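You operate a simulated robot arm through the tools that you are given. There is no shell and no other tool.

The job below is to be done with a simulated robot arm. You get a single attempt, and the scene is never put back.

## Task
Put things in order on the top of the workbench. At the end: the green locating pin from the top of the workbench stands where the press block (marked "FELT") stood; the brown fittings carton from the top of the workbench is on the brown test board; the press block from the top of the workbench stands where the refill tin stood; the refill tin from the top of the workbench stands where the brown fittings carton stood; whatever was shut is shut again. Leave all else as you found it, and nothing knocked over. Set down upright: fittings carton.

It is judged by the outcome, as a careful person would: the job done as asked, and still so three seconds after it is handed in. It fails if anything else is knocked over, pushed out of place, dropped, spilled or broken.

## Robot
A 5-joint arm with a two-finger parallel gripper, fixed in place. Base frame: the origin is at the foot of the arm, x ahead of it, y to its left, z up; the work surface is at about z = 0. Units: m, degrees, N and s.
With the tool pointing down near the work surface it reaches from about 0.26 to 0.6 m from the base axis. Its first joint turns from -66.0 to 66.0 degrees. The tool tilts only in the upright plane through the base axis and itself; it spins freely about its own axis. Payload 1.57 kg.
The tool frame sits at the grasp point between the pads (the TCP): z along the fingers, y along the line on which they close. The tips reach 0.03 m beyond it. Largest opening 0.08 m; finger width 0.017, thickness 0.012; the body of the gripper, 0.04 by 0.082 m, starts 0.08 m behind the TCP.
Orientation is told as [roll, pitch, yaw] about the base's x, y, z axes, in that order, counted from this pose: with the fingers straight down and closing along the base's y, the tool's x points along the base's -x, its y along +y and its z along -z.

## Interface
- The arm moves only by the tool move_arm. Its argument "plan" is a list of rows, each an object (a shift or turn left out is 0, a gripper value left out holds the last) with "linear": the shift along the tool's x, y, z in m, a list of three; "angular": the turn, a rotation vector about the tool's x, y, z in degrees, a list of three; "gripper": the gripper command, from -1 (shut) to 1 (fully open), values between in proportion. In form: [{"linear": [dx, dy, dz], "angular": [wx, wy, wz], "gripper": gripper}, ...]. A call has 1 to 20 rows; each row shifts and turns the commanded pose from where the row before left it, along the tool's axes as they then stand. Each row takes 0.2 s and may step no farther than 0.05 m and 8.6 degrees from the row before; otherwise, or with a gripper value out of range, the whole call is refused. A pose out of reach is approached as far as the arm can. The call stops where the force on the tool passes 40 N (or 10 N more than at its start, if that is more) or the arm is blocked; 0.2 s more then pass. The fingers move at their own pace (about 0.153 m/s each) and stop on an object; they squeeze with about 37 N. The grip force told is the motor's: it shows also when the fingers shut on nothing. Time passes only in rows, and 0.2 s behind the last, so rows that do not move let the fingers close. The reply holds the time, the measured pose of the TCP, the force on the tool along the base axes, the opening and the grip force, in the units named above and with some noise, with the torque about the TCP (base axes, N m) and any sound that the robot's microphone picked up.
- Cameras (640 x 400 px; columns grow to the right, rows downward): "scene" is fixed at [0.0284, 0.3846, 0.5314]; the picture's right is [-0.84, -0.55, 0.00], its down [-0.28, 0.43, -0.86] and it looks along [0.47, -0.72, -0.52] (base axes); focal length 363 px, centre (320, 200). "wrist" rides on the gripper at [0.072, -0.007, -0.122] in the tool frame; the picture's right is [0.09, 1.00, 0.00], its down [-0.84, 0.08, -0.54] and it looks along [-0.54, 0.05, 0.84] (tool axes); focal length 238 px, centre (320, 200). There is no depth. A picture from a camera that has moved, and an enlarged one, comes with that camera's place and axes in the base frame and with its lens.
- grab_frame(camera): a new picture of that camera. It takes no simulated time.
- close_up(camera, box): a new picture of the part [left, top, right, bottom] of that camera's present view, enlarged. It takes no simulated time.
- close_job(): hands the job in; it is judged then, once.

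Places have to be worked out from the pictures, the camera data and where the tool is seen. Open the gripper and draw the arm clear of the work before you hand the job in, unless the task says otherwise.

The tools are called after "Call:" by a JSON object that holds its "method" and its "body". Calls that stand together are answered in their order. move_arm: Moves the arm, as the interface text tells. Its arguments: {"type":"object","properties":{"plan":{"type":"array","items":{"type":"object","properties":{"linear":{"type":"array","items":{"type":"number"}},"angular":{"type":"array","items":{"type":"number"}},"gripper":{"type":"number"}}}}},"required":["plan"]} The other tools are called the same way: grab_frame (camera) takes a picture; close_up (camera, box) takes an enlarged picture of a part of a camera's view; close_job () hands the job in.

At the start:

```text
clock: 0.0
ee_pos: [0.3948, -0.1356, 0.3224]
ee_rot: [0.1, 0.0, -0.1]
contact_force: [0.4, -0.2, 0.2]
moment: [-0.02, 0.0, -0.03]
gripper_width: 0.0802
gripper_force: 0.1
```

scene: 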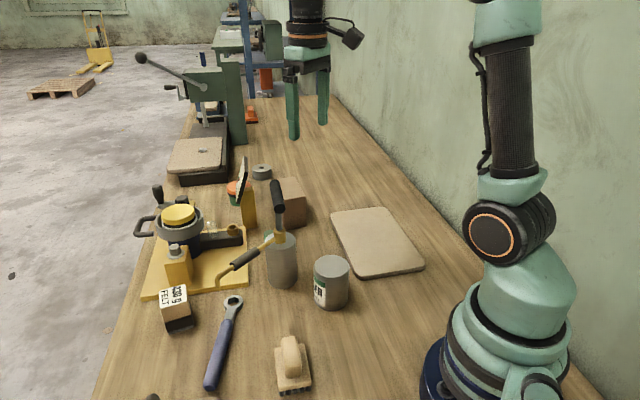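
wrist: 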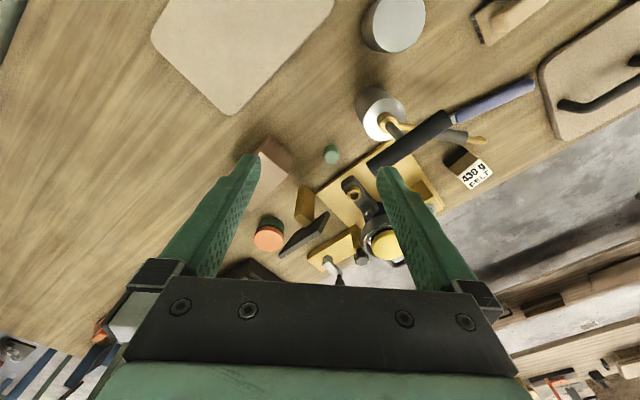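

I start by looking at the scene in more detail before moving anything.

Call:
{"method": "close_up", "body": {"camera": "scene", "box": [120, 140, 280, 240]}}

Call:
{"method": "close_up", "body": {"camera": "scene", "box": [220, 140, 440, 320]}}

Call:
{"method": "close_up", "body": {"camera": "scene", "box": [100, 260, 340, 400]}}

Call:
{"method": "close_up", "body": {"camera": "wrist", "box": [240, 60, 500, 280]}}

```text
4.00 times, centred on (200, 190) of scene
camera zoom: at [0.0284, 0.3846, 0.5314], right [-0.84, -0.55, 0.0], down [-0.28, 0.43, -0.86], along [0.47, -0.72, -0.52], focal length 1452 px, centre (800, 240)
```

zoom: 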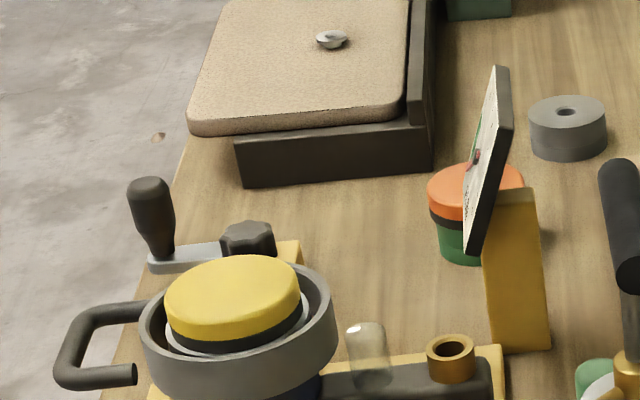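

```text
2.22 times, centred on (330, 230) of scene
camera zoom: at [0.0284, 0.3846, 0.5314], right [-0.84, -0.55, 0.0], down [-0.28, 0.43, -0.86], along [0.47, -0.72, -0.52], focal length 807 px, centre (298, 133)
```

zoom: 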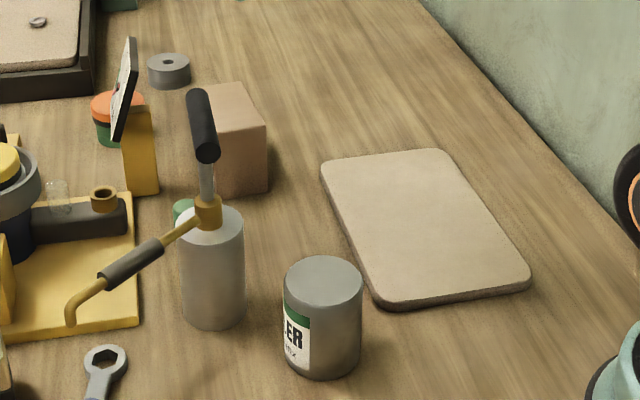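

```text
2.67 times, centred on (220, 330) of scene
camera zoom: at [0.0284, 0.3846, 0.5314], right [-0.84, -0.55, 0.0], down [-0.28, 0.43, -0.86], along [0.47, -0.72, -0.52], focal length 968 px, centre (587, -147)
```

zoom: 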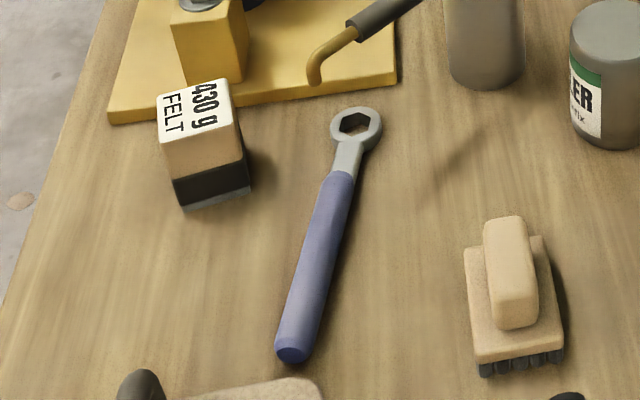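

```text
1.82 times, centred on (370, 170) of wrist
camera zoom: at [0.324, -0.1426, 0.4448], right [-0.09, 1.0, 0.0], down [0.84, 0.08, 0.54], along [0.54, 0.05, -0.84], focal length 433 px, centre (229, 254)
```

zoom: 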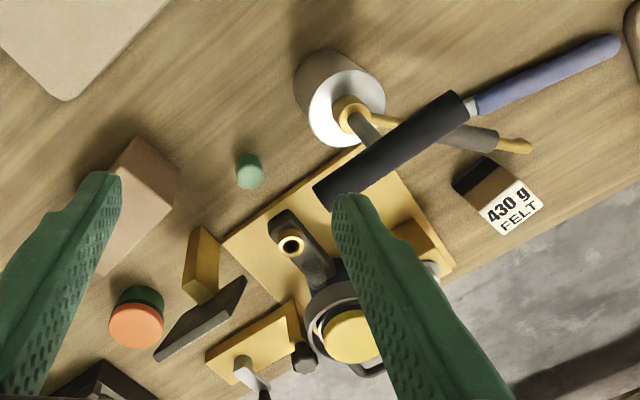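

The tin is near (0.288, -0.053), the press block near (0.495, 0.14), the green pin near (0.50, -0.105), and the big lever can near (0.40, -0.04). I raise and pull back the arm to get a clearer overview from the wrist camera.

Call:
{"method": "move_arm", "body": {"plan": [{"linear": [0.024, 0.034, -0.008]}, {"linear": [0.024, 0.034, -0.008]}, {"linear": [0.024, 0.034, -0.008]}, {"linear": [0.023, 0.034, -0.006]}, {}]}}

Call:
{"method": "grab_frame", "body": {"camera": "wrist"}}

Call:
{"method": "grab_frame", "body": {"camera": "scene"}}

```text
clock: 1.2
ee_pos: [0.3004, 0.0004, 0.3533]
ee_rot: [0.0, 0.1, 0.0]
contact_force: [0.7, -0.5, -0.8]
moment: [-0.02, -0.01, 0.0]
gripper_width: 0.0799
gripper_force: 0.0
```

```text
taken
camera wrist: at [0.2288, -0.0077, 0.4754], right [-0.09, 1.0, 0.0], down [0.84, 0.08, 0.54], along [0.54, 0.05, -0.84], focal length 238 px, centre (320, 200)
```

wrist: 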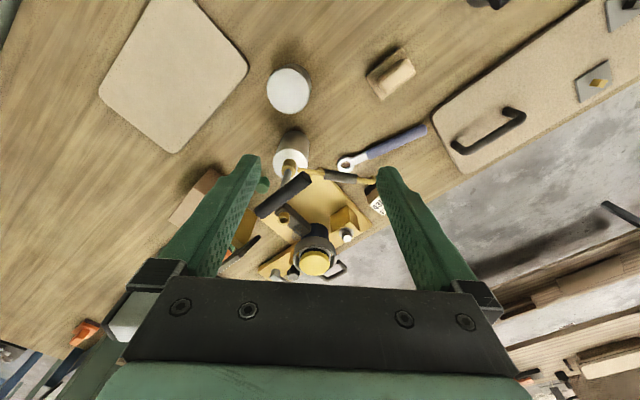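

```text
taken
```

scene: 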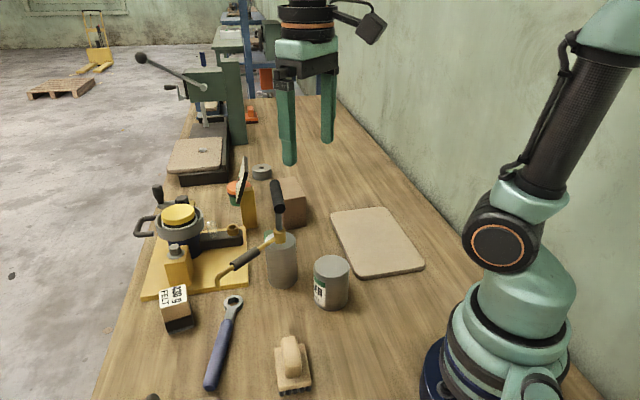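

The test board's corners work out to about (0.265,-0.129), (0.436,-0.287), (0.332,-0.40) and (0.194,-0.266), so its centre is near (0.307,-0.27). Next I move the wrist camera over the carton and pin to measure them.

Call:
{"method": "move_arm", "body": {"plan": [{"linear": [-0.02, -0.04, 0.01]}, {"linear": [-0.02, -0.04, 0.01]}, {"linear": [-0.02, -0.04, 0.0]}, {"linear": [-0.02, -0.04, 0.0]}, {"linear": [-0.01, -0.03, 0.0]}, {}]}}

Call:
{"method": "grab_frame", "body": {"camera": "wrist"}}

Call:
{"method": "close_up", "body": {"camera": "wrist", "box": [240, 80, 480, 230]}}

```text
clock: 2.6
ee_pos: [0.3917, -0.1904, 0.333]
ee_rot: [0.0, 0.0, 0.1]
contact_force: [-0.5, -0.4, 0.0]
moment: [-0.04, 0.03, -0.02]
gripper_width: 0.08
gripper_force: 0.0
```

```text
taken
camera wrist: at [0.3194, -0.1983, 0.4553], right [-0.09, 1.0, 0.0], down [0.84, 0.08, 0.54], along [0.54, 0.05, -0.84], focal length 238 px, centre (320, 200)
```

wrist: 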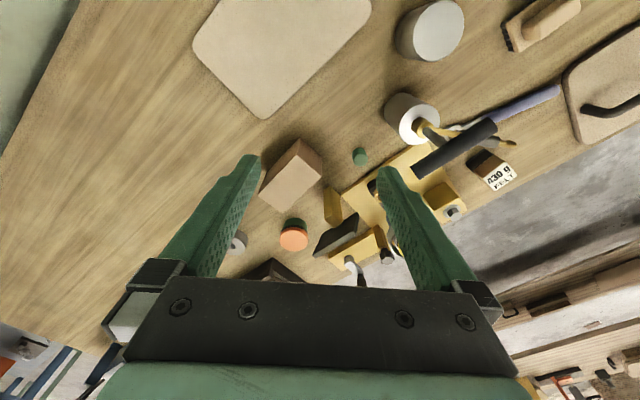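

```text
2.67 times, centred on (360, 155) of wrist
camera zoom: at [0.3194, -0.1983, 0.4553], right [-0.09, 1.0, 0.0], down [0.84, 0.08, 0.54], along [0.54, 0.05, -0.84], focal length 636 px, centre (213, 320)
```

zoom: 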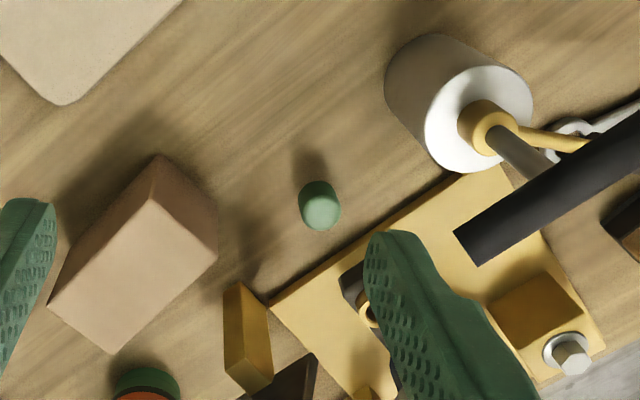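

The carton measures about 0.06 × 0.107 × 0.08 m high, centred near (0.5325, -0.235), with its short axis at roughly 50° in the base frame. I turn the tool by -40.5° yaw and move above it for a closer look.

Call:
{"method": "move_arm", "body": {"plan": [{"angular": [0, 0, 8.1], "gripper": 1}, {"angular": [0, 0, 8.1]}, {"angular": [0, 0, 8.1]}, {"angular": [0, 0, 8.1]}, {"angular": [0, 0, 8.1]}, {"linear": [-0.0341, 0.0143, 0.02]}, {"linear": [-0.0341, 0.0143, 0.02]}, {"linear": [-0.0341, 0.0143, 0.02]}, {"linear": [-0.0341, 0.0143, 0.02]}, {}]}}

Call:
{"method": "grab_frame", "body": {"camera": "wrist"}}

Call:
{"method": "grab_frame", "body": {"camera": "scene"}}

```text
clock: 4.8
ee_pos: [0.525, -0.2354, 0.2506]
ee_rot: [0.0, 0.0, -40.5]
contact_force: [-1.5, -1.0, -0.8]
moment: [0.02, -0.01, -0.05]
gripper_width: 0.0802
gripper_force: 0.1
out of reach, approached as far as the arm can: row 9
```

```text
taken
camera wrist: at [0.4671, -0.1938, 0.3726], right [0.58, 0.82, 0.0], down [0.69, -0.48, 0.54], along [0.44, -0.31, -0.84], focal length 238 px, centre (320, 200)
```

wrist: 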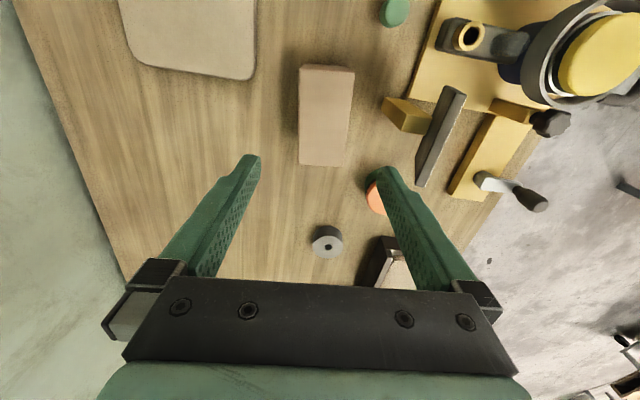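

```text
taken
```

scene: 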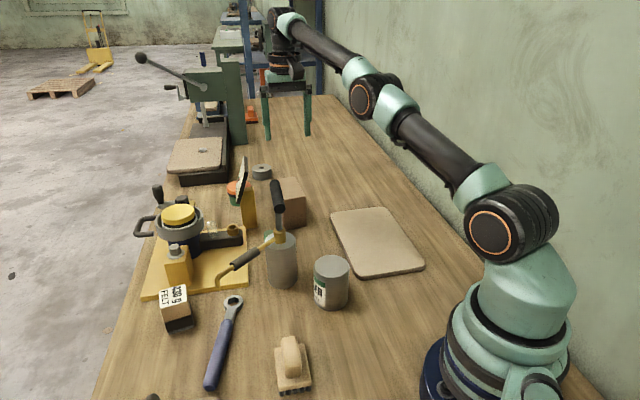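

The reach limit shows at this height, and it should ease lower down. I zoom in on the carton to refine its pose.

Call:
{"method": "close_up", "body": {"camera": "wrist", "box": [260, 40, 420, 190]}}

Call:
{"method": "close_up", "body": {"camera": "wrist", "box": [100, 0, 420, 200]}}

```text
2.67 times, centred on (340, 115) of wrist
camera zoom: at [0.4671, -0.1938, 0.3726], right [0.58, 0.82, 0.0], down [0.69, -0.48, 0.54], along [0.44, -0.31, -0.84], focal length 636 px, centre (267, 427)
```

zoom: 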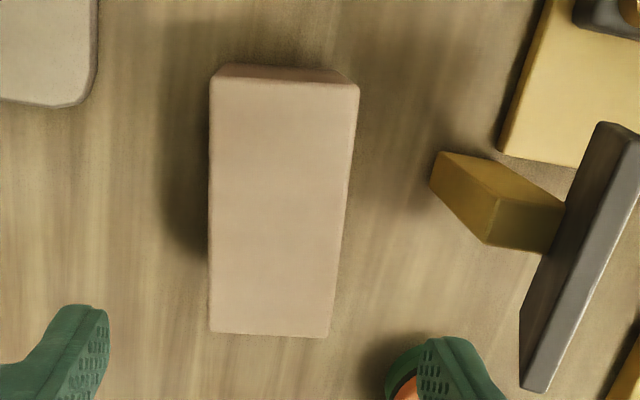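

```text
2.00 times, centred on (260, 100) of wrist
camera zoom: at [0.4671, -0.1938, 0.3726], right [0.58, 0.82, 0.0], down [0.69, -0.48, 0.54], along [0.44, -0.31, -0.84], focal length 477 px, centre (440, 400)
```

zoom: 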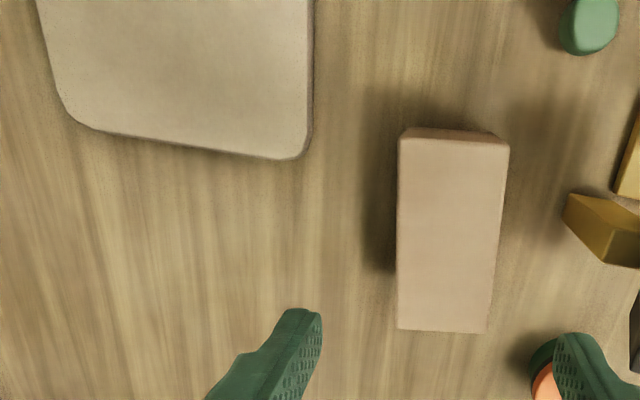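

Refined: carton centre (0.533, -0.235), short axis at about 52°, so yaw should be near -38°. I trim the yaw, descend to just above the carton, and check the pose.

Call:
{"method": "move_arm", "body": {"plan": [{"angular": [0, 0, -2.3]}, {"linear": [0, 0, 0.035]}, {"linear": [0, 0, 0.035]}, {"linear": [0, 0, 0.03]}, {}]}}

Call:
{"method": "grab_frame", "body": {"camera": "wrist"}}

```text
clock: 6.0
ee_pos: [0.524, -0.2328, 0.1506]
ee_rot: [0.1, 0.0, -38.2]
contact_force: [0.5, -0.3, 0.1]
moment: [0.0, -0.01, -0.01]
gripper_width: 0.0801
gripper_force: 0.1
```

```text
taken
camera wrist: at [0.4645, -0.1944, 0.2723], right [0.54, 0.84, 0.0], down [0.71, -0.46, 0.54], along [0.46, -0.29, -0.84], focal length 238 px, centre (320, 200)
```

wrist: 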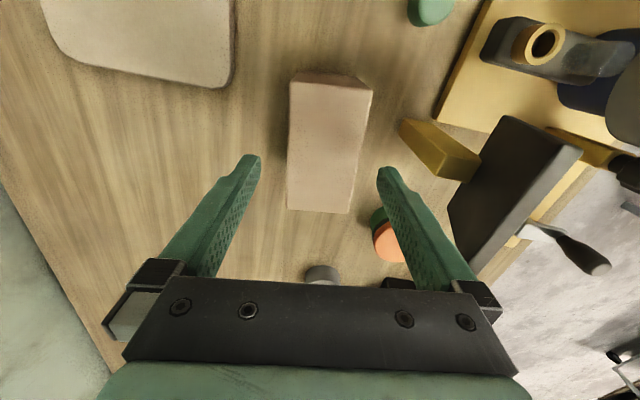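

I shift about 9 mm to centre on the carton, descend to about z = 0.045, and close the gripper.

Call:
{"method": "move_arm", "body": {"plan": [{"linear": [-0.0083, 0.004, 0]}, {"linear": [0, 0, 0.035]}, {"linear": [0, 0, 0.035]}, {"linear": [0, 0, 0.035]}, {}]}}

Call:
{"method": "grab_frame", "body": {"camera": "wrist"}}

```text
clock: 7.2
ee_pos: [0.5363, -0.2354, 0.0478]
ee_rot: [0.1, 0.0, -38.2]
contact_force: [-0.5, -0.2, 0.2]
moment: [-0.01, 0.0, 0.01]
gripper_width: 0.08
gripper_force: 0.1
```

```text
taken
camera wrist: at [0.4754, -0.1968, 0.1685], right [0.54, 0.84, 0.0], down [0.71, -0.46, 0.54], along [0.46, -0.29, -0.84], focal length 238 px, centre (320, 200)
```

wrist: 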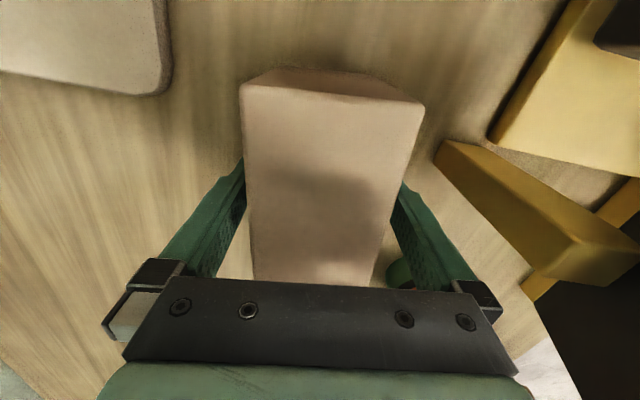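

The carton sits centred between the fingers. I close on it.

Call:
{"method": "move_arm", "body": {"plan": [{"gripper": -1}, {"gripper": -1}, {"gripper": -1}]}}

```text
clock: 8.0
ee_pos: [0.5355, -0.2366, 0.0476]
ee_rot: [0.0, 0.1, -38.2]
contact_force: [-0.1, 0.1, 0.4]
moment: [0.05, -0.03, -0.01]
gripper_width: 0.0596
gripper_force: 36.4
```

Gripped at 0.0596 m wide. I lift straight up and check it's held.

Call:
{"method": "move_arm", "body": {"plan": [{"linear": [0, 0, -0.02]}, {"linear": [0, 0, -0.03]}, {"linear": [0, 0, -0.03]}, {"linear": [0, 0, -0.03]}, {}]}}

Call:
{"method": "grab_frame", "body": {"camera": "scene"}}

Call:
{"method": "grab_frame", "body": {"camera": "wrist"}}

```text
clock: 9.2
ee_pos: [0.5337, -0.232, 0.156]
ee_rot: [0.0, 0.0, -38.2]
contact_force: [0.0, -0.4, -1.8]
moment: [0.01, 0.02, 0.0]
gripper_width: 0.0599
gripper_force: 37.2
```

```text
taken
```

scene: 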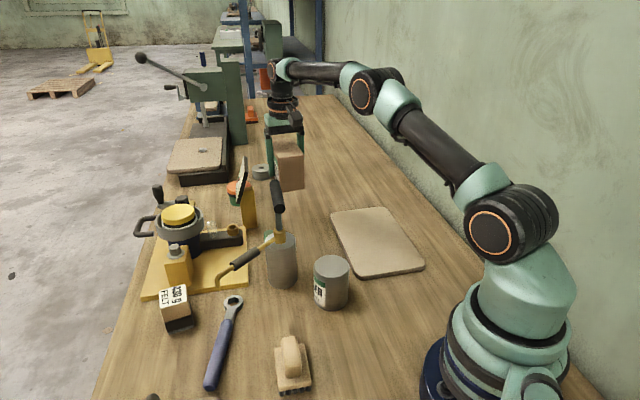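

```text
taken
camera wrist: at [0.4745, -0.1947, 0.2784], right [0.54, 0.84, 0.0], down [0.71, -0.46, 0.54], along [0.45, -0.29, -0.84], focal length 238 px, centre (320, 200)
```

wrist: 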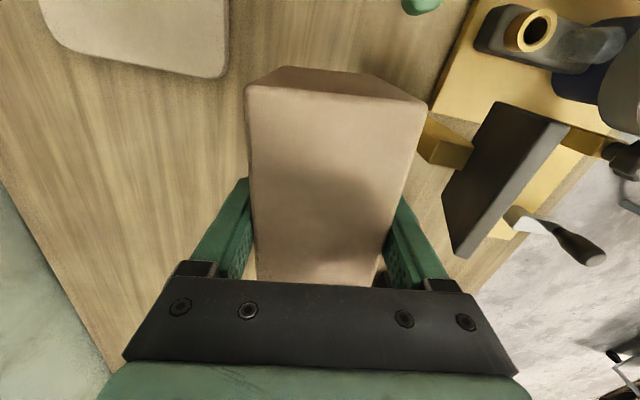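

The carton is lifted and light. I carry it over to the centre of the test board.

Call:
{"method": "move_arm", "body": {"plan": [{"linear": [0.0199, -0.0209, 0]}, {"linear": [0.0199, -0.0209, 0]}, {"linear": [0.0199, -0.0209, 0]}, {"linear": [0.0199, -0.0209, 0]}, {"linear": [0.0199, -0.0209, 0]}, {"linear": [0.0199, -0.0209, 0]}, {"linear": [0.0199, -0.0209, 0]}, {"linear": [0.0199, -0.0209, 0]}, {}]}}

Call:
{"method": "grab_frame", "body": {"camera": "scene"}}

Call:
{"method": "grab_frame", "body": {"camera": "wrist"}}

```text
clock: 11.2
ee_pos: [0.3056, -0.2676, 0.1554]
ee_rot: [0.0, 0.0, -38.2]
contact_force: [0.2, -0.2, -2.3]
moment: [0.0, -0.01, 0.04]
gripper_width: 0.0597
gripper_force: 36.6
```

```text
taken
```

scene: 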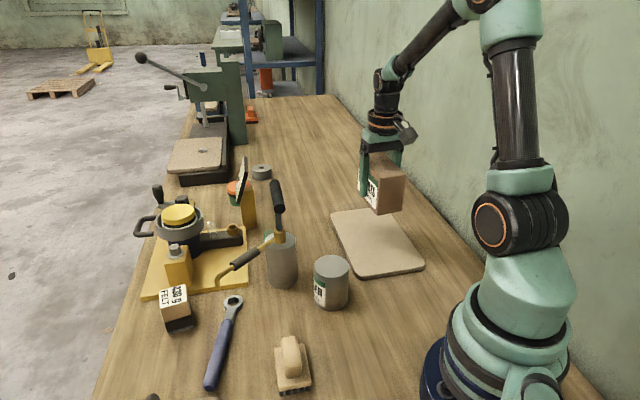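

```text
taken
camera wrist: at [0.2456, -0.229, 0.2783], right [0.54, 0.84, 0.0], down [0.71, -0.46, 0.54], along [0.46, -0.29, -0.84], focal length 238 px, centre (320, 200)
```

wrist: 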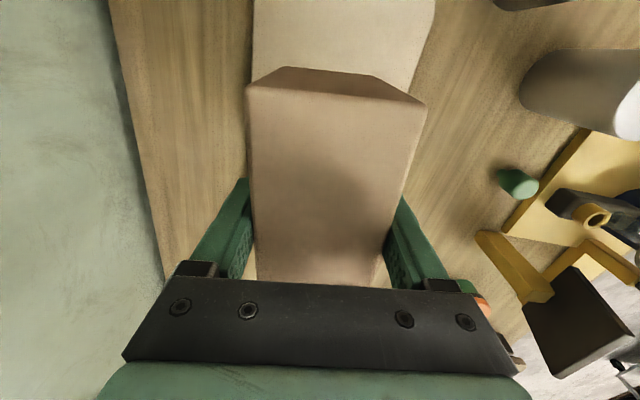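

The carton is above the middle of the board. I lower it most of the way, then in small steps while watching the force.

Call:
{"method": "move_arm", "body": {"plan": [{"linear": [0, 0, 0.03]}, {"linear": [0, 0, 0.03]}, {"linear": [0, 0, 0.025]}, {}]}}

Call:
{"method": "close_up", "body": {"camera": "scene", "box": [310, 130, 450, 290]}}

```text
clock: 12.2
ee_pos: [0.304, -0.2663, 0.0704]
ee_rot: [0.0, 0.0, -38.2]
contact_force: [0.6, 0.4, -1.4]
moment: [0.02, -0.01, 0.01]
gripper_width: 0.0597
gripper_force: 36.7
```

```text
2.50 times, centred on (380, 210) of scene
camera zoom: at [0.0284, 0.3846, 0.5314], right [-0.84, -0.55, 0.0], down [-0.28, 0.43, -0.86], along [0.47, -0.72, -0.52], focal length 908 px, centre (170, 175)
```

zoom: 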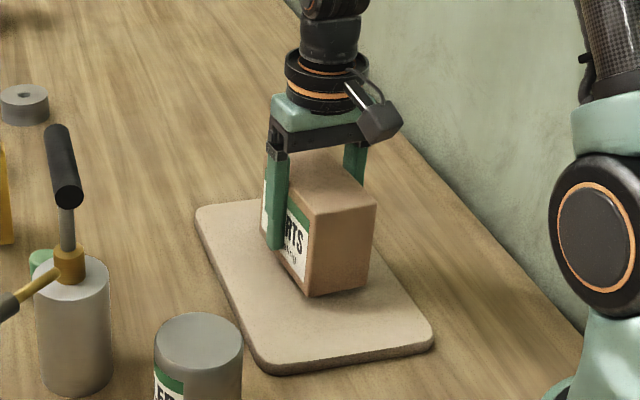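

About 1 cm of clearance remains. I keep lowering in millimetre steps.

Call:
{"method": "move_arm", "body": {"plan": [{"linear": [0, 0, 0.003]}, {"linear": [0, 0, 0.002]}, {"linear": [0, 0, 0.002]}, {}]}}

```text
clock: 13.2
ee_pos: [0.3045, -0.2665, 0.0616]
ee_rot: [-0.1, 0.1, -38.1]
contact_force: [0.2, 0.5, -2.3]
moment: [0.02, -0.02, -0.01]
gripper_width: 0.0601
gripper_force: 37.2
```

Call:
{"method": "move_arm", "body": {"plan": [{"linear": [0, 0, 0.002]}, {"linear": [0, 0, 0.001]}, {}]}}

Call:
{"method": "close_up", "body": {"camera": "scene", "box": [340, 170, 440, 280]}}

```text
clock: 14.0
ee_pos: [0.3061, -0.2668, 0.0591]
ee_rot: [-0.1, 0.0, -38.3]
contact_force: [-0.3, 0.2, -2.5]
moment: [-0.01, 0.01, 0.0]
gripper_width: 0.0597
gripper_force: 37.0
```

```text
3.64 times, centred on (390, 225) of scene
camera zoom: at [0.0284, 0.3846, 0.5314], right [-0.84, -0.55, 0.0], down [-0.28, 0.43, -0.86], along [0.47, -0.72, -0.52], focal length 1320 px, centre (66, 109)
```

zoom: 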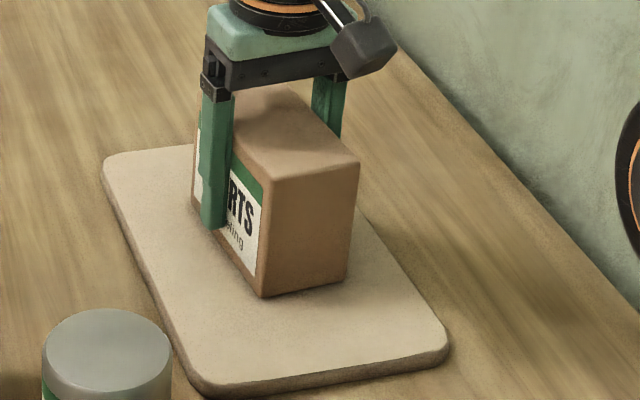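

The carton is nearly down, and the readings show no contact yet. I continue in 1 mm steps.

Call:
{"method": "move_arm", "body": {"plan": [{"linear": [0, 0, 0.001]}, {"linear": [0, 0, 0.001]}, {}]}}

```text
clock: 14.8
ee_pos: [0.3064, -0.2677, 0.06]
ee_rot: [-0.1, -0.1, -38.1]
contact_force: [-14.5, -0.5, 27.5]
moment: [-0.13, 0.25, -0.11]
gripper_width: 0.0599
gripper_force: 37.1
```

Contact is made at 27 N. I ease up 1 mm, open the gripper, and wait.

Call:
{"method": "move_arm", "body": {"plan": [{"linear": [0, 0, -0.0012]}, {"gripper": 0.6}, {"gripper": 1}, {}, {}]}}

Call:
{"method": "grab_frame", "body": {"camera": "wrist"}}

```text
clock: 16.0
ee_pos: [0.3057, -0.2673, 0.0597]
ee_rot: [0.1, 0.0, -38.2]
contact_force: [0.4, -0.4, 0.3]
moment: [-0.01, 0.02, 0.0]
gripper_width: 0.08
gripper_force: 0.1
```

```text
taken
camera wrist: at [0.2462, -0.2282, 0.182], right [0.54, 0.84, 0.0], down [0.71, -0.46, 0.54], along [0.46, -0.29, -0.84], focal length 238 px, centre (320, 200)
```

wrist: 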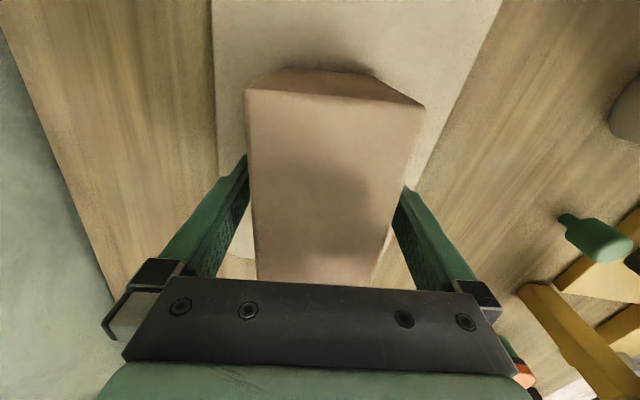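

The carton is released and standing on the board. I go straight up and check.

Call:
{"method": "move_arm", "body": {"plan": [{"linear": [0, 0, -0.02]}, {"linear": [0, 0, -0.04]}, {"linear": [0, 0, -0.045]}, {"linear": [0, 0, -0.045]}, {"linear": [0, 0, -0.045]}, {}]}}

Call:
{"method": "grab_frame", "body": {"camera": "scene"}}

Call:
{"method": "grab_frame", "body": {"camera": "wrist"}}

```text
clock: 17.4
ee_pos: [0.3067, -0.2679, 0.2551]
ee_rot: [0.0, 0.0, -38.2]
contact_force: [-0.2, -0.3, 0.3]
moment: [0.0, 0.03, 0.04]
gripper_width: 0.0799
gripper_force: 0.0
```

```text
taken
```

scene: 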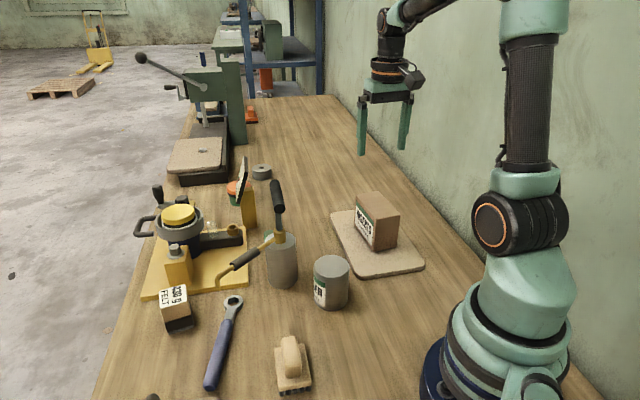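

```text
taken
camera wrist: at [0.2471, -0.2294, 0.3767], right [0.54, 0.84, 0.0], down [0.71, -0.46, 0.54], along [0.46, -0.29, -0.84], focal length 238 px, centre (320, 200)
```

wrist: 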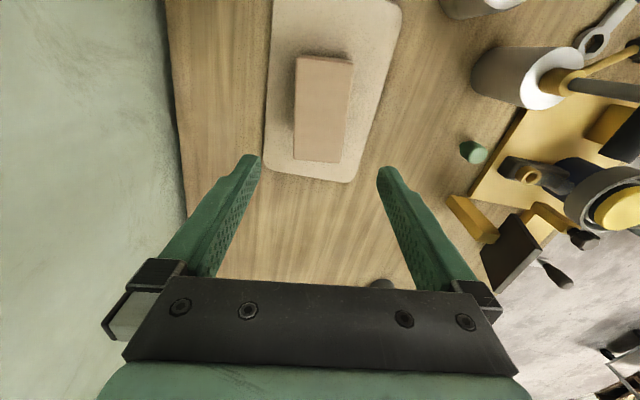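

The carton stands upright on the board with its label out. Next is the tin: I turn the tool back to yaw 0 and hover above it at a safe height to refine its position.

Call:
{"method": "move_arm", "body": {"plan": [{"angular": [0, 0, -7.64]}, {"angular": [0, 0, -7.64]}, {"angular": [0, 0, -7.64]}, {"angular": [0, 0, -7.64]}, {"angular": [0, 0, -7.64]}, {"linear": [0.004, 0.0434, -0.003]}, {"linear": [0.004, 0.0434, -0.003]}, {"linear": [0.004, 0.0434, -0.003]}, {"linear": [0.004, 0.0434, -0.003]}, {"linear": [0.003, 0.0434, -0.003]}, {}]}}

Call:
{"method": "grab_frame", "body": {"camera": "wrist"}}

Call:
{"method": "grab_frame", "body": {"camera": "scene"}}

```text
clock: 19.8
ee_pos: [0.2872, -0.0488, 0.2658]
ee_rot: [0.0, 0.0, 0.1]
contact_force: [-0.5, -0.2, -0.2]
moment: [-0.03, 0.03, -0.04]
gripper_width: 0.0802
gripper_force: 0.1
```

```text
taken
camera wrist: at [0.2151, -0.0571, 0.3887], right [-0.09, 1.0, 0.0], down [0.84, 0.08, 0.54], along [0.54, 0.05, -0.84], focal length 238 px, centre (320, 200)
```

wrist: 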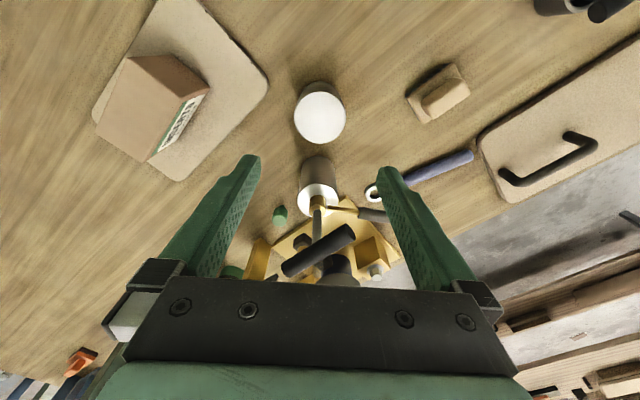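

```text
taken
```

scene: 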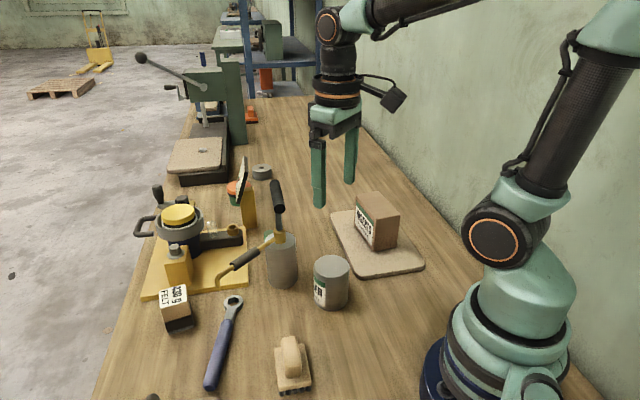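

Call:
{"method": "close_up", "body": {"camera": "wrist", "box": [270, 60, 400, 160]}}

Call:
{"method": "close_up", "body": {"camera": "scene", "box": [290, 240, 370, 320]}}

```text
4.00 times, centred on (335, 110) of wrist
camera zoom: at [0.2151, -0.0571, 0.3887], right [-0.09, 1.0, 0.0], down [0.84, 0.08, 0.54], along [0.54, 0.05, -0.84], focal length 953 px, centre (260, 560)
```

zoom: 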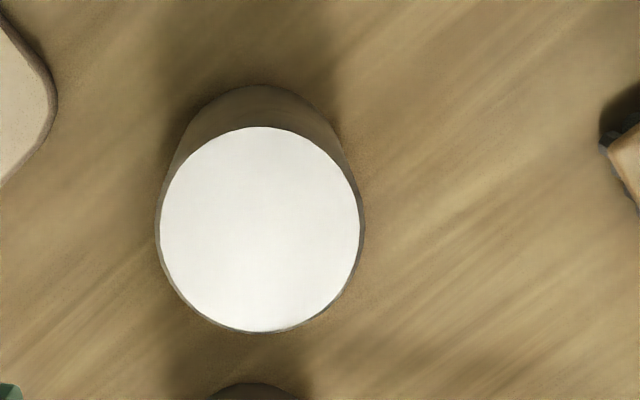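

```text
5.00 times, centred on (330, 280) of scene
camera zoom: at [0.0284, 0.3847, 0.5314], right [-0.84, -0.55, 0.0], down [-0.28, 0.43, -0.86], along [0.47, -0.72, -0.52], focal length 1815 px, centre (270, -200)
```

zoom: 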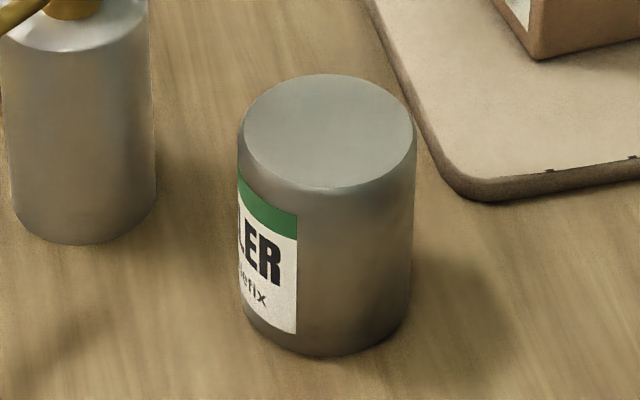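

The tin centre is at (0.288, -0.0505) with a diameter of about 65 mm, almost exactly under the TCP. I descend in two stages around it.

Call:
{"method": "move_arm", "body": {"plan": [{"linear": [-0.001, 0, 0.035]}, {"linear": [0, 0, 0.035]}, {"linear": [0, 0, 0.035]}, {"linear": [0, 0, 0.03]}, {}]}}

Call:
{"method": "grab_frame", "body": {"camera": "wrist"}}

Call:
{"method": "close_up", "body": {"camera": "scene", "box": [220, 160, 420, 320]}}

```text
clock: 21.0
ee_pos: [0.2851, -0.0486, 0.1342]
ee_rot: [0.0, 0.0, -0.1]
contact_force: [0.8, -0.2, 0.1]
moment: [0.0, 0.01, -0.03]
gripper_width: 0.08
gripper_force: 0.0
```

```text
taken
camera wrist: at [0.2149, -0.0553, 0.2565], right [-0.09, 1.0, 0.0], down [0.84, 0.08, 0.54], along [0.54, 0.05, -0.84], focal length 238 px, centre (320, 200)
```

wrist: 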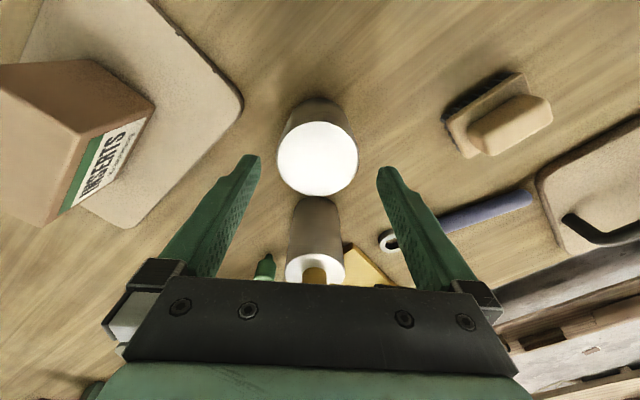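

```text
2.50 times, centred on (320, 240) of scene
camera zoom: at [0.0284, 0.3846, 0.5314], right [-0.84, -0.55, 0.0], down [-0.28, 0.43, -0.86], along [0.47, -0.72, -0.52], focal length 908 px, centre (320, 100)
```

zoom: 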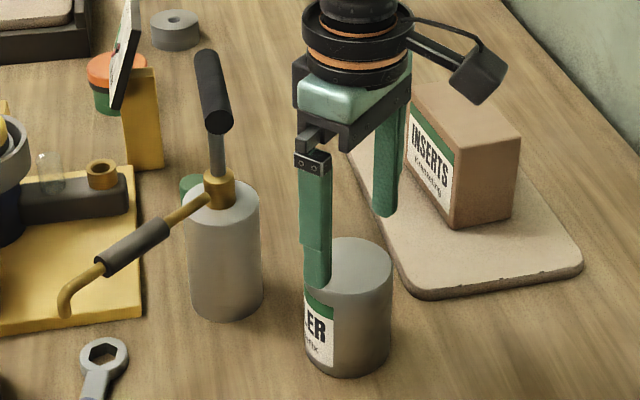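

The tin is centred between the fingers to within about 2 mm. I descend the rest of the way and grip it.

Call:
{"method": "move_arm", "body": {"plan": [{"linear": [0, -0.0015, 0.03]}, {"linear": [0, 0, 0.03]}, {"linear": [0, 0, 0.028]}, {}]}}

Call:
{"method": "grab_frame", "body": {"camera": "wrist"}}

```text
clock: 22.0
ee_pos: [0.288, -0.0504, 0.0468]
ee_rot: [0.0, 0.0, -0.1]
contact_force: [0.1, 0.5, -0.6]
moment: [0.02, 0.0, -0.03]
gripper_width: 0.0798
gripper_force: 0.2
```

```text
taken
camera wrist: at [0.2171, -0.0567, 0.1693], right [-0.09, 1.0, 0.0], down [0.84, 0.08, 0.54], along [0.54, 0.05, -0.84], focal length 238 px, centre (320, 200)
```

wrist: 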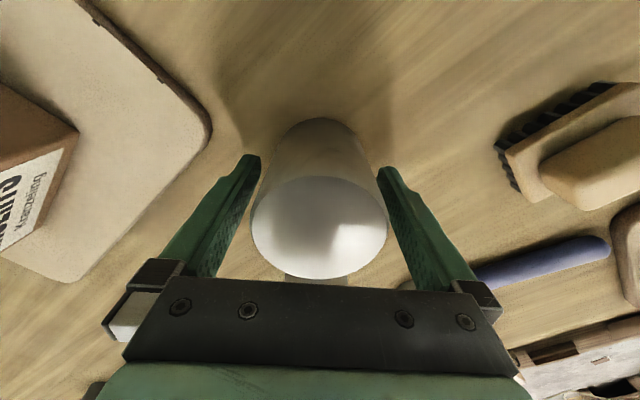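

Call:
{"method": "move_arm", "body": {"plan": [{"gripper": -1}, {"gripper": -1}, {"gripper": -1}]}}

```text
clock: 22.8
ee_pos: [0.2889, -0.0489, 0.0471]
ee_rot: [0.0, 0.0, 0.1]
contact_force: [0.4, 0.3, 0.1]
moment: [0.0, 0.0, -0.01]
gripper_width: 0.0647
gripper_force: 37.1
```

Tin gripped (0.0647 m). I lift it straight up to z ≈ 0.2, well above the carton.

Call:
{"method": "move_arm", "body": {"plan": [{"linear": [0, 0, -0.015]}, {"linear": [0, 0, -0.03]}, {"linear": [0, 0, -0.035]}, {"linear": [0, 0, -0.035]}, {"linear": [0, 0, -0.035]}, {}]}}

Call:
{"method": "grab_frame", "body": {"camera": "scene"}}

```text
clock: 24.2
ee_pos: [0.2861, -0.0484, 0.1981]
ee_rot: [0.0, 0.0, -0.2]
contact_force: [0.0, 0.4, -3.2]
moment: [-0.03, 0.02, -0.03]
gripper_width: 0.0648
gripper_force: 37.1
```

```text
taken
```

scene: 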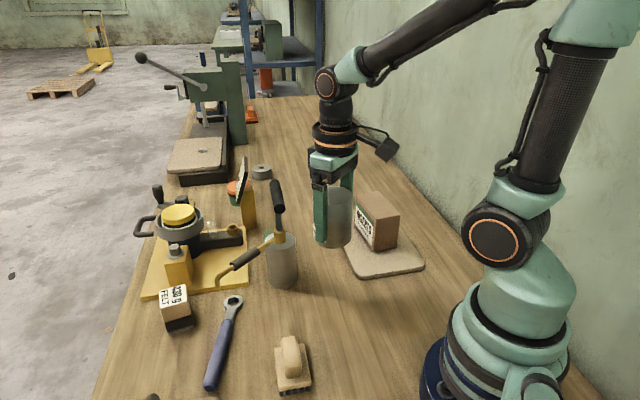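

The tin is held securely. I route it away from the lever can's handle and then toward the carton's old spot.

Call:
{"method": "move_arm", "body": {"plan": [{"linear": [-0.015, -0.0325, 0]}, {"linear": [-0.015, -0.0325, 0]}, {"linear": [-0.015, -0.0325, 0]}, {"linear": [-0.015, -0.0325, 0]}, {"linear": [-0.037, -0.011, 0.008]}, {"linear": [-0.037, -0.011, 0.008]}, {"linear": [-0.037, -0.011, 0.008]}, {"linear": [-0.037, -0.011, 0.008]}, {"linear": [-0.037, -0.011, 0.008]}, {}]}}

Call:
{"method": "grab_frame", "body": {"camera": "scene"}}

Call:
{"method": "grab_frame", "body": {"camera": "wrist"}}

```text
clock: 26.4
ee_pos: [0.5325, -0.2357, 0.1555]
ee_rot: [0.0, 0.1, 0.1]
contact_force: [-0.7, 0.4, -2.9]
moment: [0.03, 0.01, 0.0]
gripper_width: 0.065
gripper_force: 36.8
```

```text
taken
```

scene: 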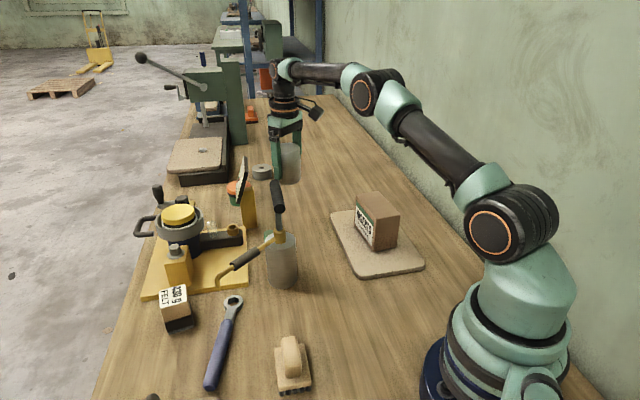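

```text
taken
camera wrist: at [0.4621, -0.2456, 0.278], right [-0.09, 1.0, 0.0], down [0.84, 0.08, 0.54], along [0.54, 0.05, -0.84], focal length 238 px, centre (320, 200)
```

wrist: 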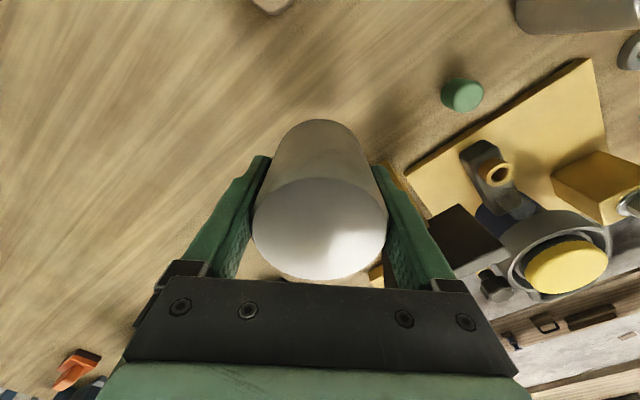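

The tin is over the carton's old spot at (0.5325, -0.2357) with clearance to the sign and post. I lower it to near contact, then in small steps.

Call:
{"method": "move_arm", "body": {"plan": [{"linear": [0, 0, 0.035]}, {"linear": [0, 0, 0.035]}, {"linear": [0, 0, 0.028]}, {}]}}

Call:
{"method": "close_up", "body": {"camera": "scene", "box": [220, 120, 340, 240]}}

```text
clock: 27.4
ee_pos: [0.5333, -0.2352, 0.0566]
ee_rot: [0.0, 0.0, 0.0]
contact_force: [0.7, -0.3, -2.9]
moment: [-0.01, 0.01, 0.02]
gripper_width: 0.0649
gripper_force: 36.9
```

```text
3.33 times, centred on (280, 180) of scene
camera zoom: at [0.0284, 0.3846, 0.5314], right [-0.84, -0.55, 0.0], down [-0.28, 0.43, -0.86], along [0.47, -0.72, -0.52], focal length 1210 px, centre (453, 267)
```

zoom: 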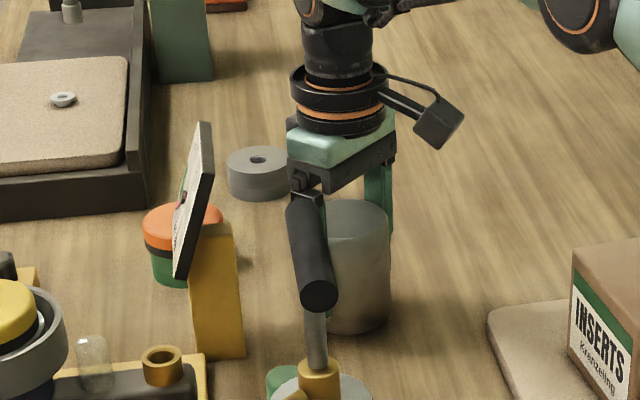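

Call:
{"method": "move_arm", "body": {"plan": [{"linear": [0, 0, 0.003]}, {"linear": [0, 0, 0.002]}, {"linear": [0, 0, 0.002]}, {}]}}

```text
clock: 28.4
ee_pos: [0.5329, -0.2366, 0.0497]
ee_rot: [-0.1, 0.0, 0.0]
contact_force: [-0.2, -0.3, -3.2]
moment: [-0.02, 0.02, -0.01]
gripper_width: 0.0648
gripper_force: 37.1
```

Still hanging free at z ≈ 0.0497, so I go on in 1 mm steps.

Call:
{"method": "move_arm", "body": {"plan": [{"linear": [0, 0, 0.001]}, {"linear": [0, 0, 0.001]}, {}]}}

```text
clock: 29.2
ee_pos: [0.532, -0.2356, 0.0489]
ee_rot: [-0.1, 0.0, 0.0]
contact_force: [0.0, 0.5, -3.3]
moment: [0.01, 0.02, -0.03]
gripper_width: 0.0646
gripper_force: 36.7
```

Call:
{"method": "move_arm", "body": {"plan": [{"linear": [0, 0, 0.001]}, {}]}}

```text
clock: 29.8
ee_pos: [0.5335, -0.2368, 0.048]
ee_rot: [-0.1, 0.1, 0.0]
contact_force: [0.6, 0.8, -2.8]
moment: [-0.02, 0.0, 0.03]
gripper_width: 0.0649
gripper_force: 36.7
```

Call:
{"method": "move_arm", "body": {"plan": [{"linear": [0, 0, 0.001]}, {}]}}

```text
clock: 30.4
ee_pos: [0.5323, -0.2363, 0.0467]
ee_rot: [-0.1, 0.0, 0.1]
contact_force: [-0.6, -0.2, -2.1]
moment: [0.02, -0.05, 0.06]
gripper_width: 0.065
gripper_force: 36.8
```

Call:
{"method": "move_arm", "body": {"plan": [{"linear": [0, 0, 0.0006]}, {}]}}

```text
clock: 31.0
ee_pos: [0.532, -0.2361, 0.0466]
ee_rot: [0.0, -0.1, 0.0]
contact_force: [-2.9, -0.5, 6.1]
moment: [0.0, 0.26, 0.02]
gripper_width: 0.0651
gripper_force: 36.9
```

Contact now (force changed from -3 to +6 N). I release the tin here and back straight up.

Call:
{"method": "move_arm", "body": {"plan": [{"gripper": 0.5}, {"gripper": 1}, {}, {}]}}

Call:
{"method": "grab_frame", "body": {"camera": "wrist"}}

```text
clock: 32.0
ee_pos: [0.5321, -0.2349, 0.0462]
ee_rot: [0.0, 0.0, 0.0]
contact_force: [0.0, -0.8, -0.3]
moment: [-0.05, 0.0, 0.03]
gripper_width: 0.0798
gripper_force: 0.1
```

```text
taken
camera wrist: at [0.4614, -0.2432, 0.1684], right [-0.09, 1.0, 0.0], down [0.84, 0.08, 0.54], along [0.54, 0.05, -0.84], focal length 238 px, centre (320, 200)
```

wrist: 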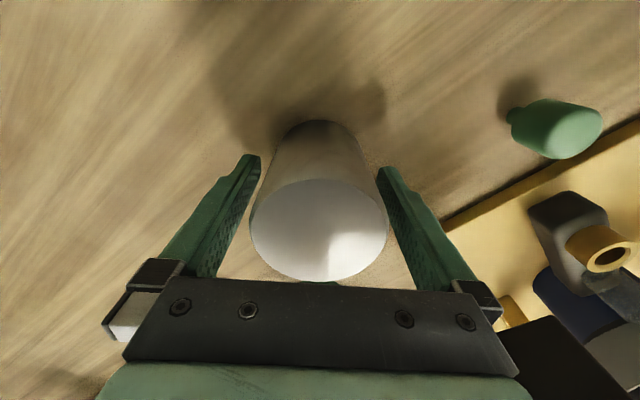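

The tin is released and standing. I raise the arm clear and then look closely at the pin.

Call:
{"method": "move_arm", "body": {"plan": [{"linear": [0, 0, -0.02]}, {"linear": [0, 0, -0.035]}, {"linear": [0, 0, -0.04]}, {"linear": [0, 0, -0.04]}, {}]}}

Call:
{"method": "grab_frame", "body": {"camera": "wrist"}}

Call:
{"method": "grab_frame", "body": {"camera": "scene"}}

```text
clock: 33.2
ee_pos: [0.5345, -0.2367, 0.1827]
ee_rot: [0.0, 0.0, 0.1]
contact_force: [-0.7, -0.8, -0.1]
moment: [0.02, 0.0, 0.0]
gripper_width: 0.0799
gripper_force: 0.1
```

```text
taken
camera wrist: at [0.4628, -0.2442, 0.3053], right [-0.09, 1.0, 0.0], down [0.84, 0.08, 0.54], along [0.54, 0.05, -0.84], focal length 238 px, centre (320, 200)
```

wrist: 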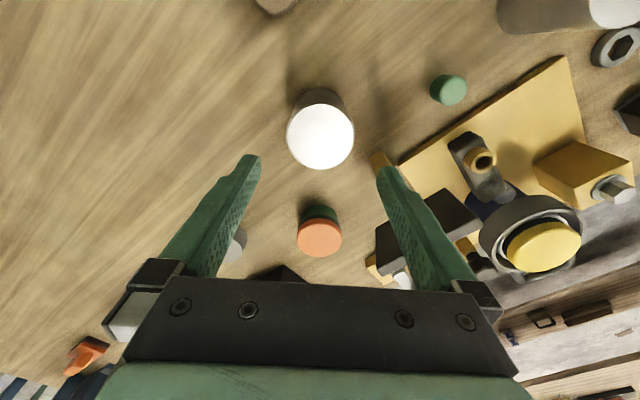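

```text
taken
```

scene: 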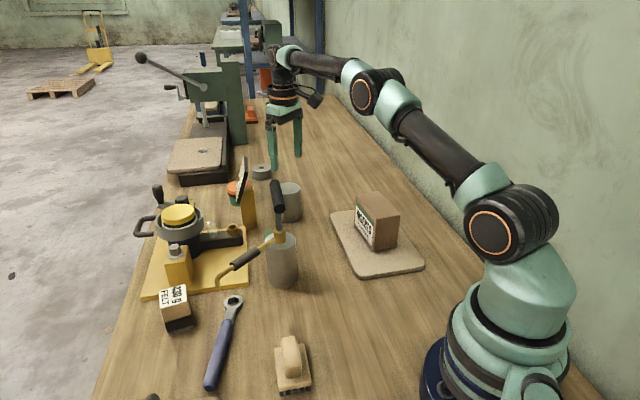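

Call:
{"method": "close_up", "body": {"camera": "wrist", "box": [400, 50, 520, 130]}}

Call:
{"method": "close_up", "body": {"camera": "scene", "box": [140, 270, 220, 340]}}

Call:
{"method": "close_up", "body": {"camera": "scene", "box": [200, 200, 320, 300]}}

```text
5.00 times, centred on (460, 90) of wrist
camera zoom: at [0.4628, -0.2442, 0.3053], right [-0.09, 1.0, 0.0], down [0.84, 0.08, 0.54], along [0.54, 0.05, -0.84], focal length 1192 px, centre (-380, 750)
```

zoom: 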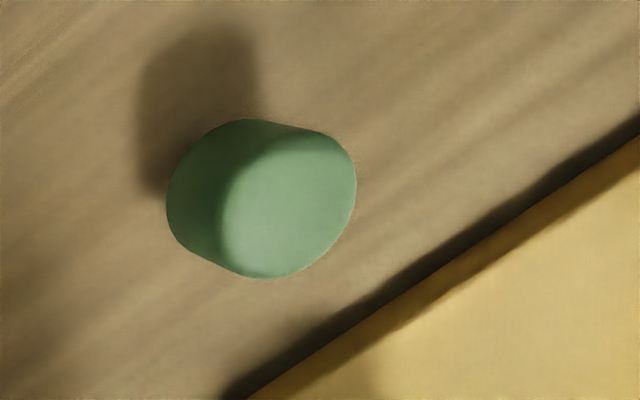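

```text
5.71 times, centred on (180, 305) of scene
camera zoom: at [0.0284, 0.3846, 0.5314], right [-0.84, -0.55, 0.0], down [-0.28, 0.43, -0.86], along [0.47, -0.72, -0.52], focal length 2074 px, centre (1120, -400)
```

zoom: 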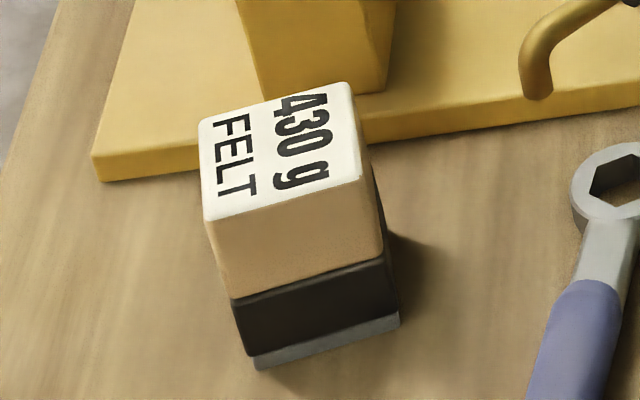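

```text
4.00 times, centred on (260, 250) of scene
camera zoom: at [0.0284, 0.3846, 0.5314], right [-0.84, -0.55, 0.0], down [-0.28, 0.43, -0.86], along [0.47, -0.72, -0.52], focal length 1452 px, centre (560, 0)
```

zoom: 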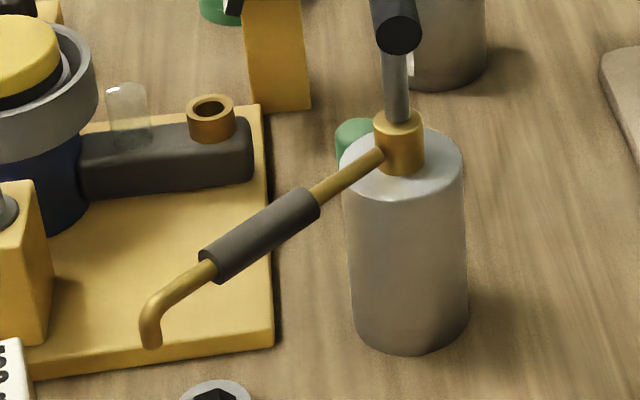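

The tin stands at about (0.532, -0.237). The press block measures about 43 mm square and 64 mm tall, centred near (0.489, 0.1455) with faces at 57°/-33°. I raise the arm above the lever-can handle (top ≈ 0.215) and move over toward the block.

Call:
{"method": "move_arm", "body": {"plan": [{"linear": [0.02, 0, -0.04]}, {"linear": [0.03, 0.01, -0.035]}, {"linear": [0.03, 0.025, -0.03]}, {"linear": [0.02, 0.04, -0.01]}, {"linear": [0, 0.045, 0]}, {"linear": [0, 0.045, 0]}, {"linear": [0, 0.045, 0]}, {"linear": [0, 0.045, 0]}, {"linear": [0, 0.045, 0]}, {"linear": [-0.005, 0.045, 0]}, {"linear": [-0.005, 0.03, 0]}, {"angular": [0, 0, 8.25]}, {"angular": [0, 0, 8.25]}, {"angular": [0, 0, 8.25]}, {"angular": [0, 0, 8.25]}, {}]}}

Call:
{"method": "grab_frame", "body": {"camera": "wrist"}}

Call:
{"method": "grab_frame", "body": {"camera": "scene"}}

```text
clock: 36.6
ee_pos: [0.4427, 0.1409, 0.2967]
ee_rot: [-0.1, 0.0, -33.1]
contact_force: [-0.8, 0.4, 0.2]
moment: [-0.01, -0.02, 0.0]
gripper_width: 0.08
gripper_force: 0.0
```

```text
taken
camera wrist: at [0.3791, 0.1724, 0.4191], right [0.47, 0.88, 0.0], down [0.74, -0.39, 0.54], along [0.48, -0.25, -0.84], focal length 238 px, centre (320, 200)
```

wrist: 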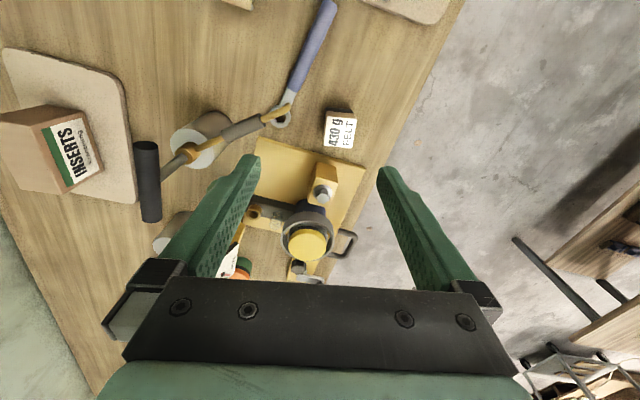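

```text
taken
```

scene: 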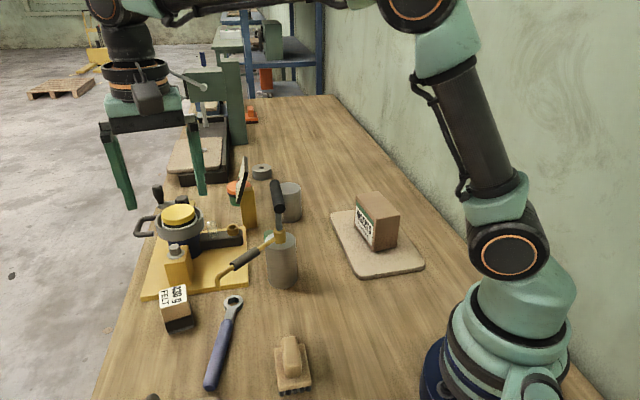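

Call:
{"method": "close_up", "body": {"camera": "wrist", "box": [240, 80, 400, 180]}}

```text
4.00 times, centred on (320, 130) of wrist
camera zoom: at [0.3791, 0.1724, 0.4191], right [0.47, 0.88, 0.0], down [0.74, -0.39, 0.54], along [0.48, -0.25, -0.84], focal length 953 px, centre (320, 480)
```

zoom: 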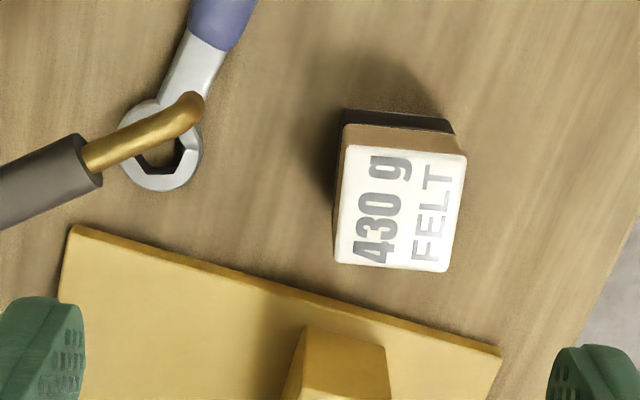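

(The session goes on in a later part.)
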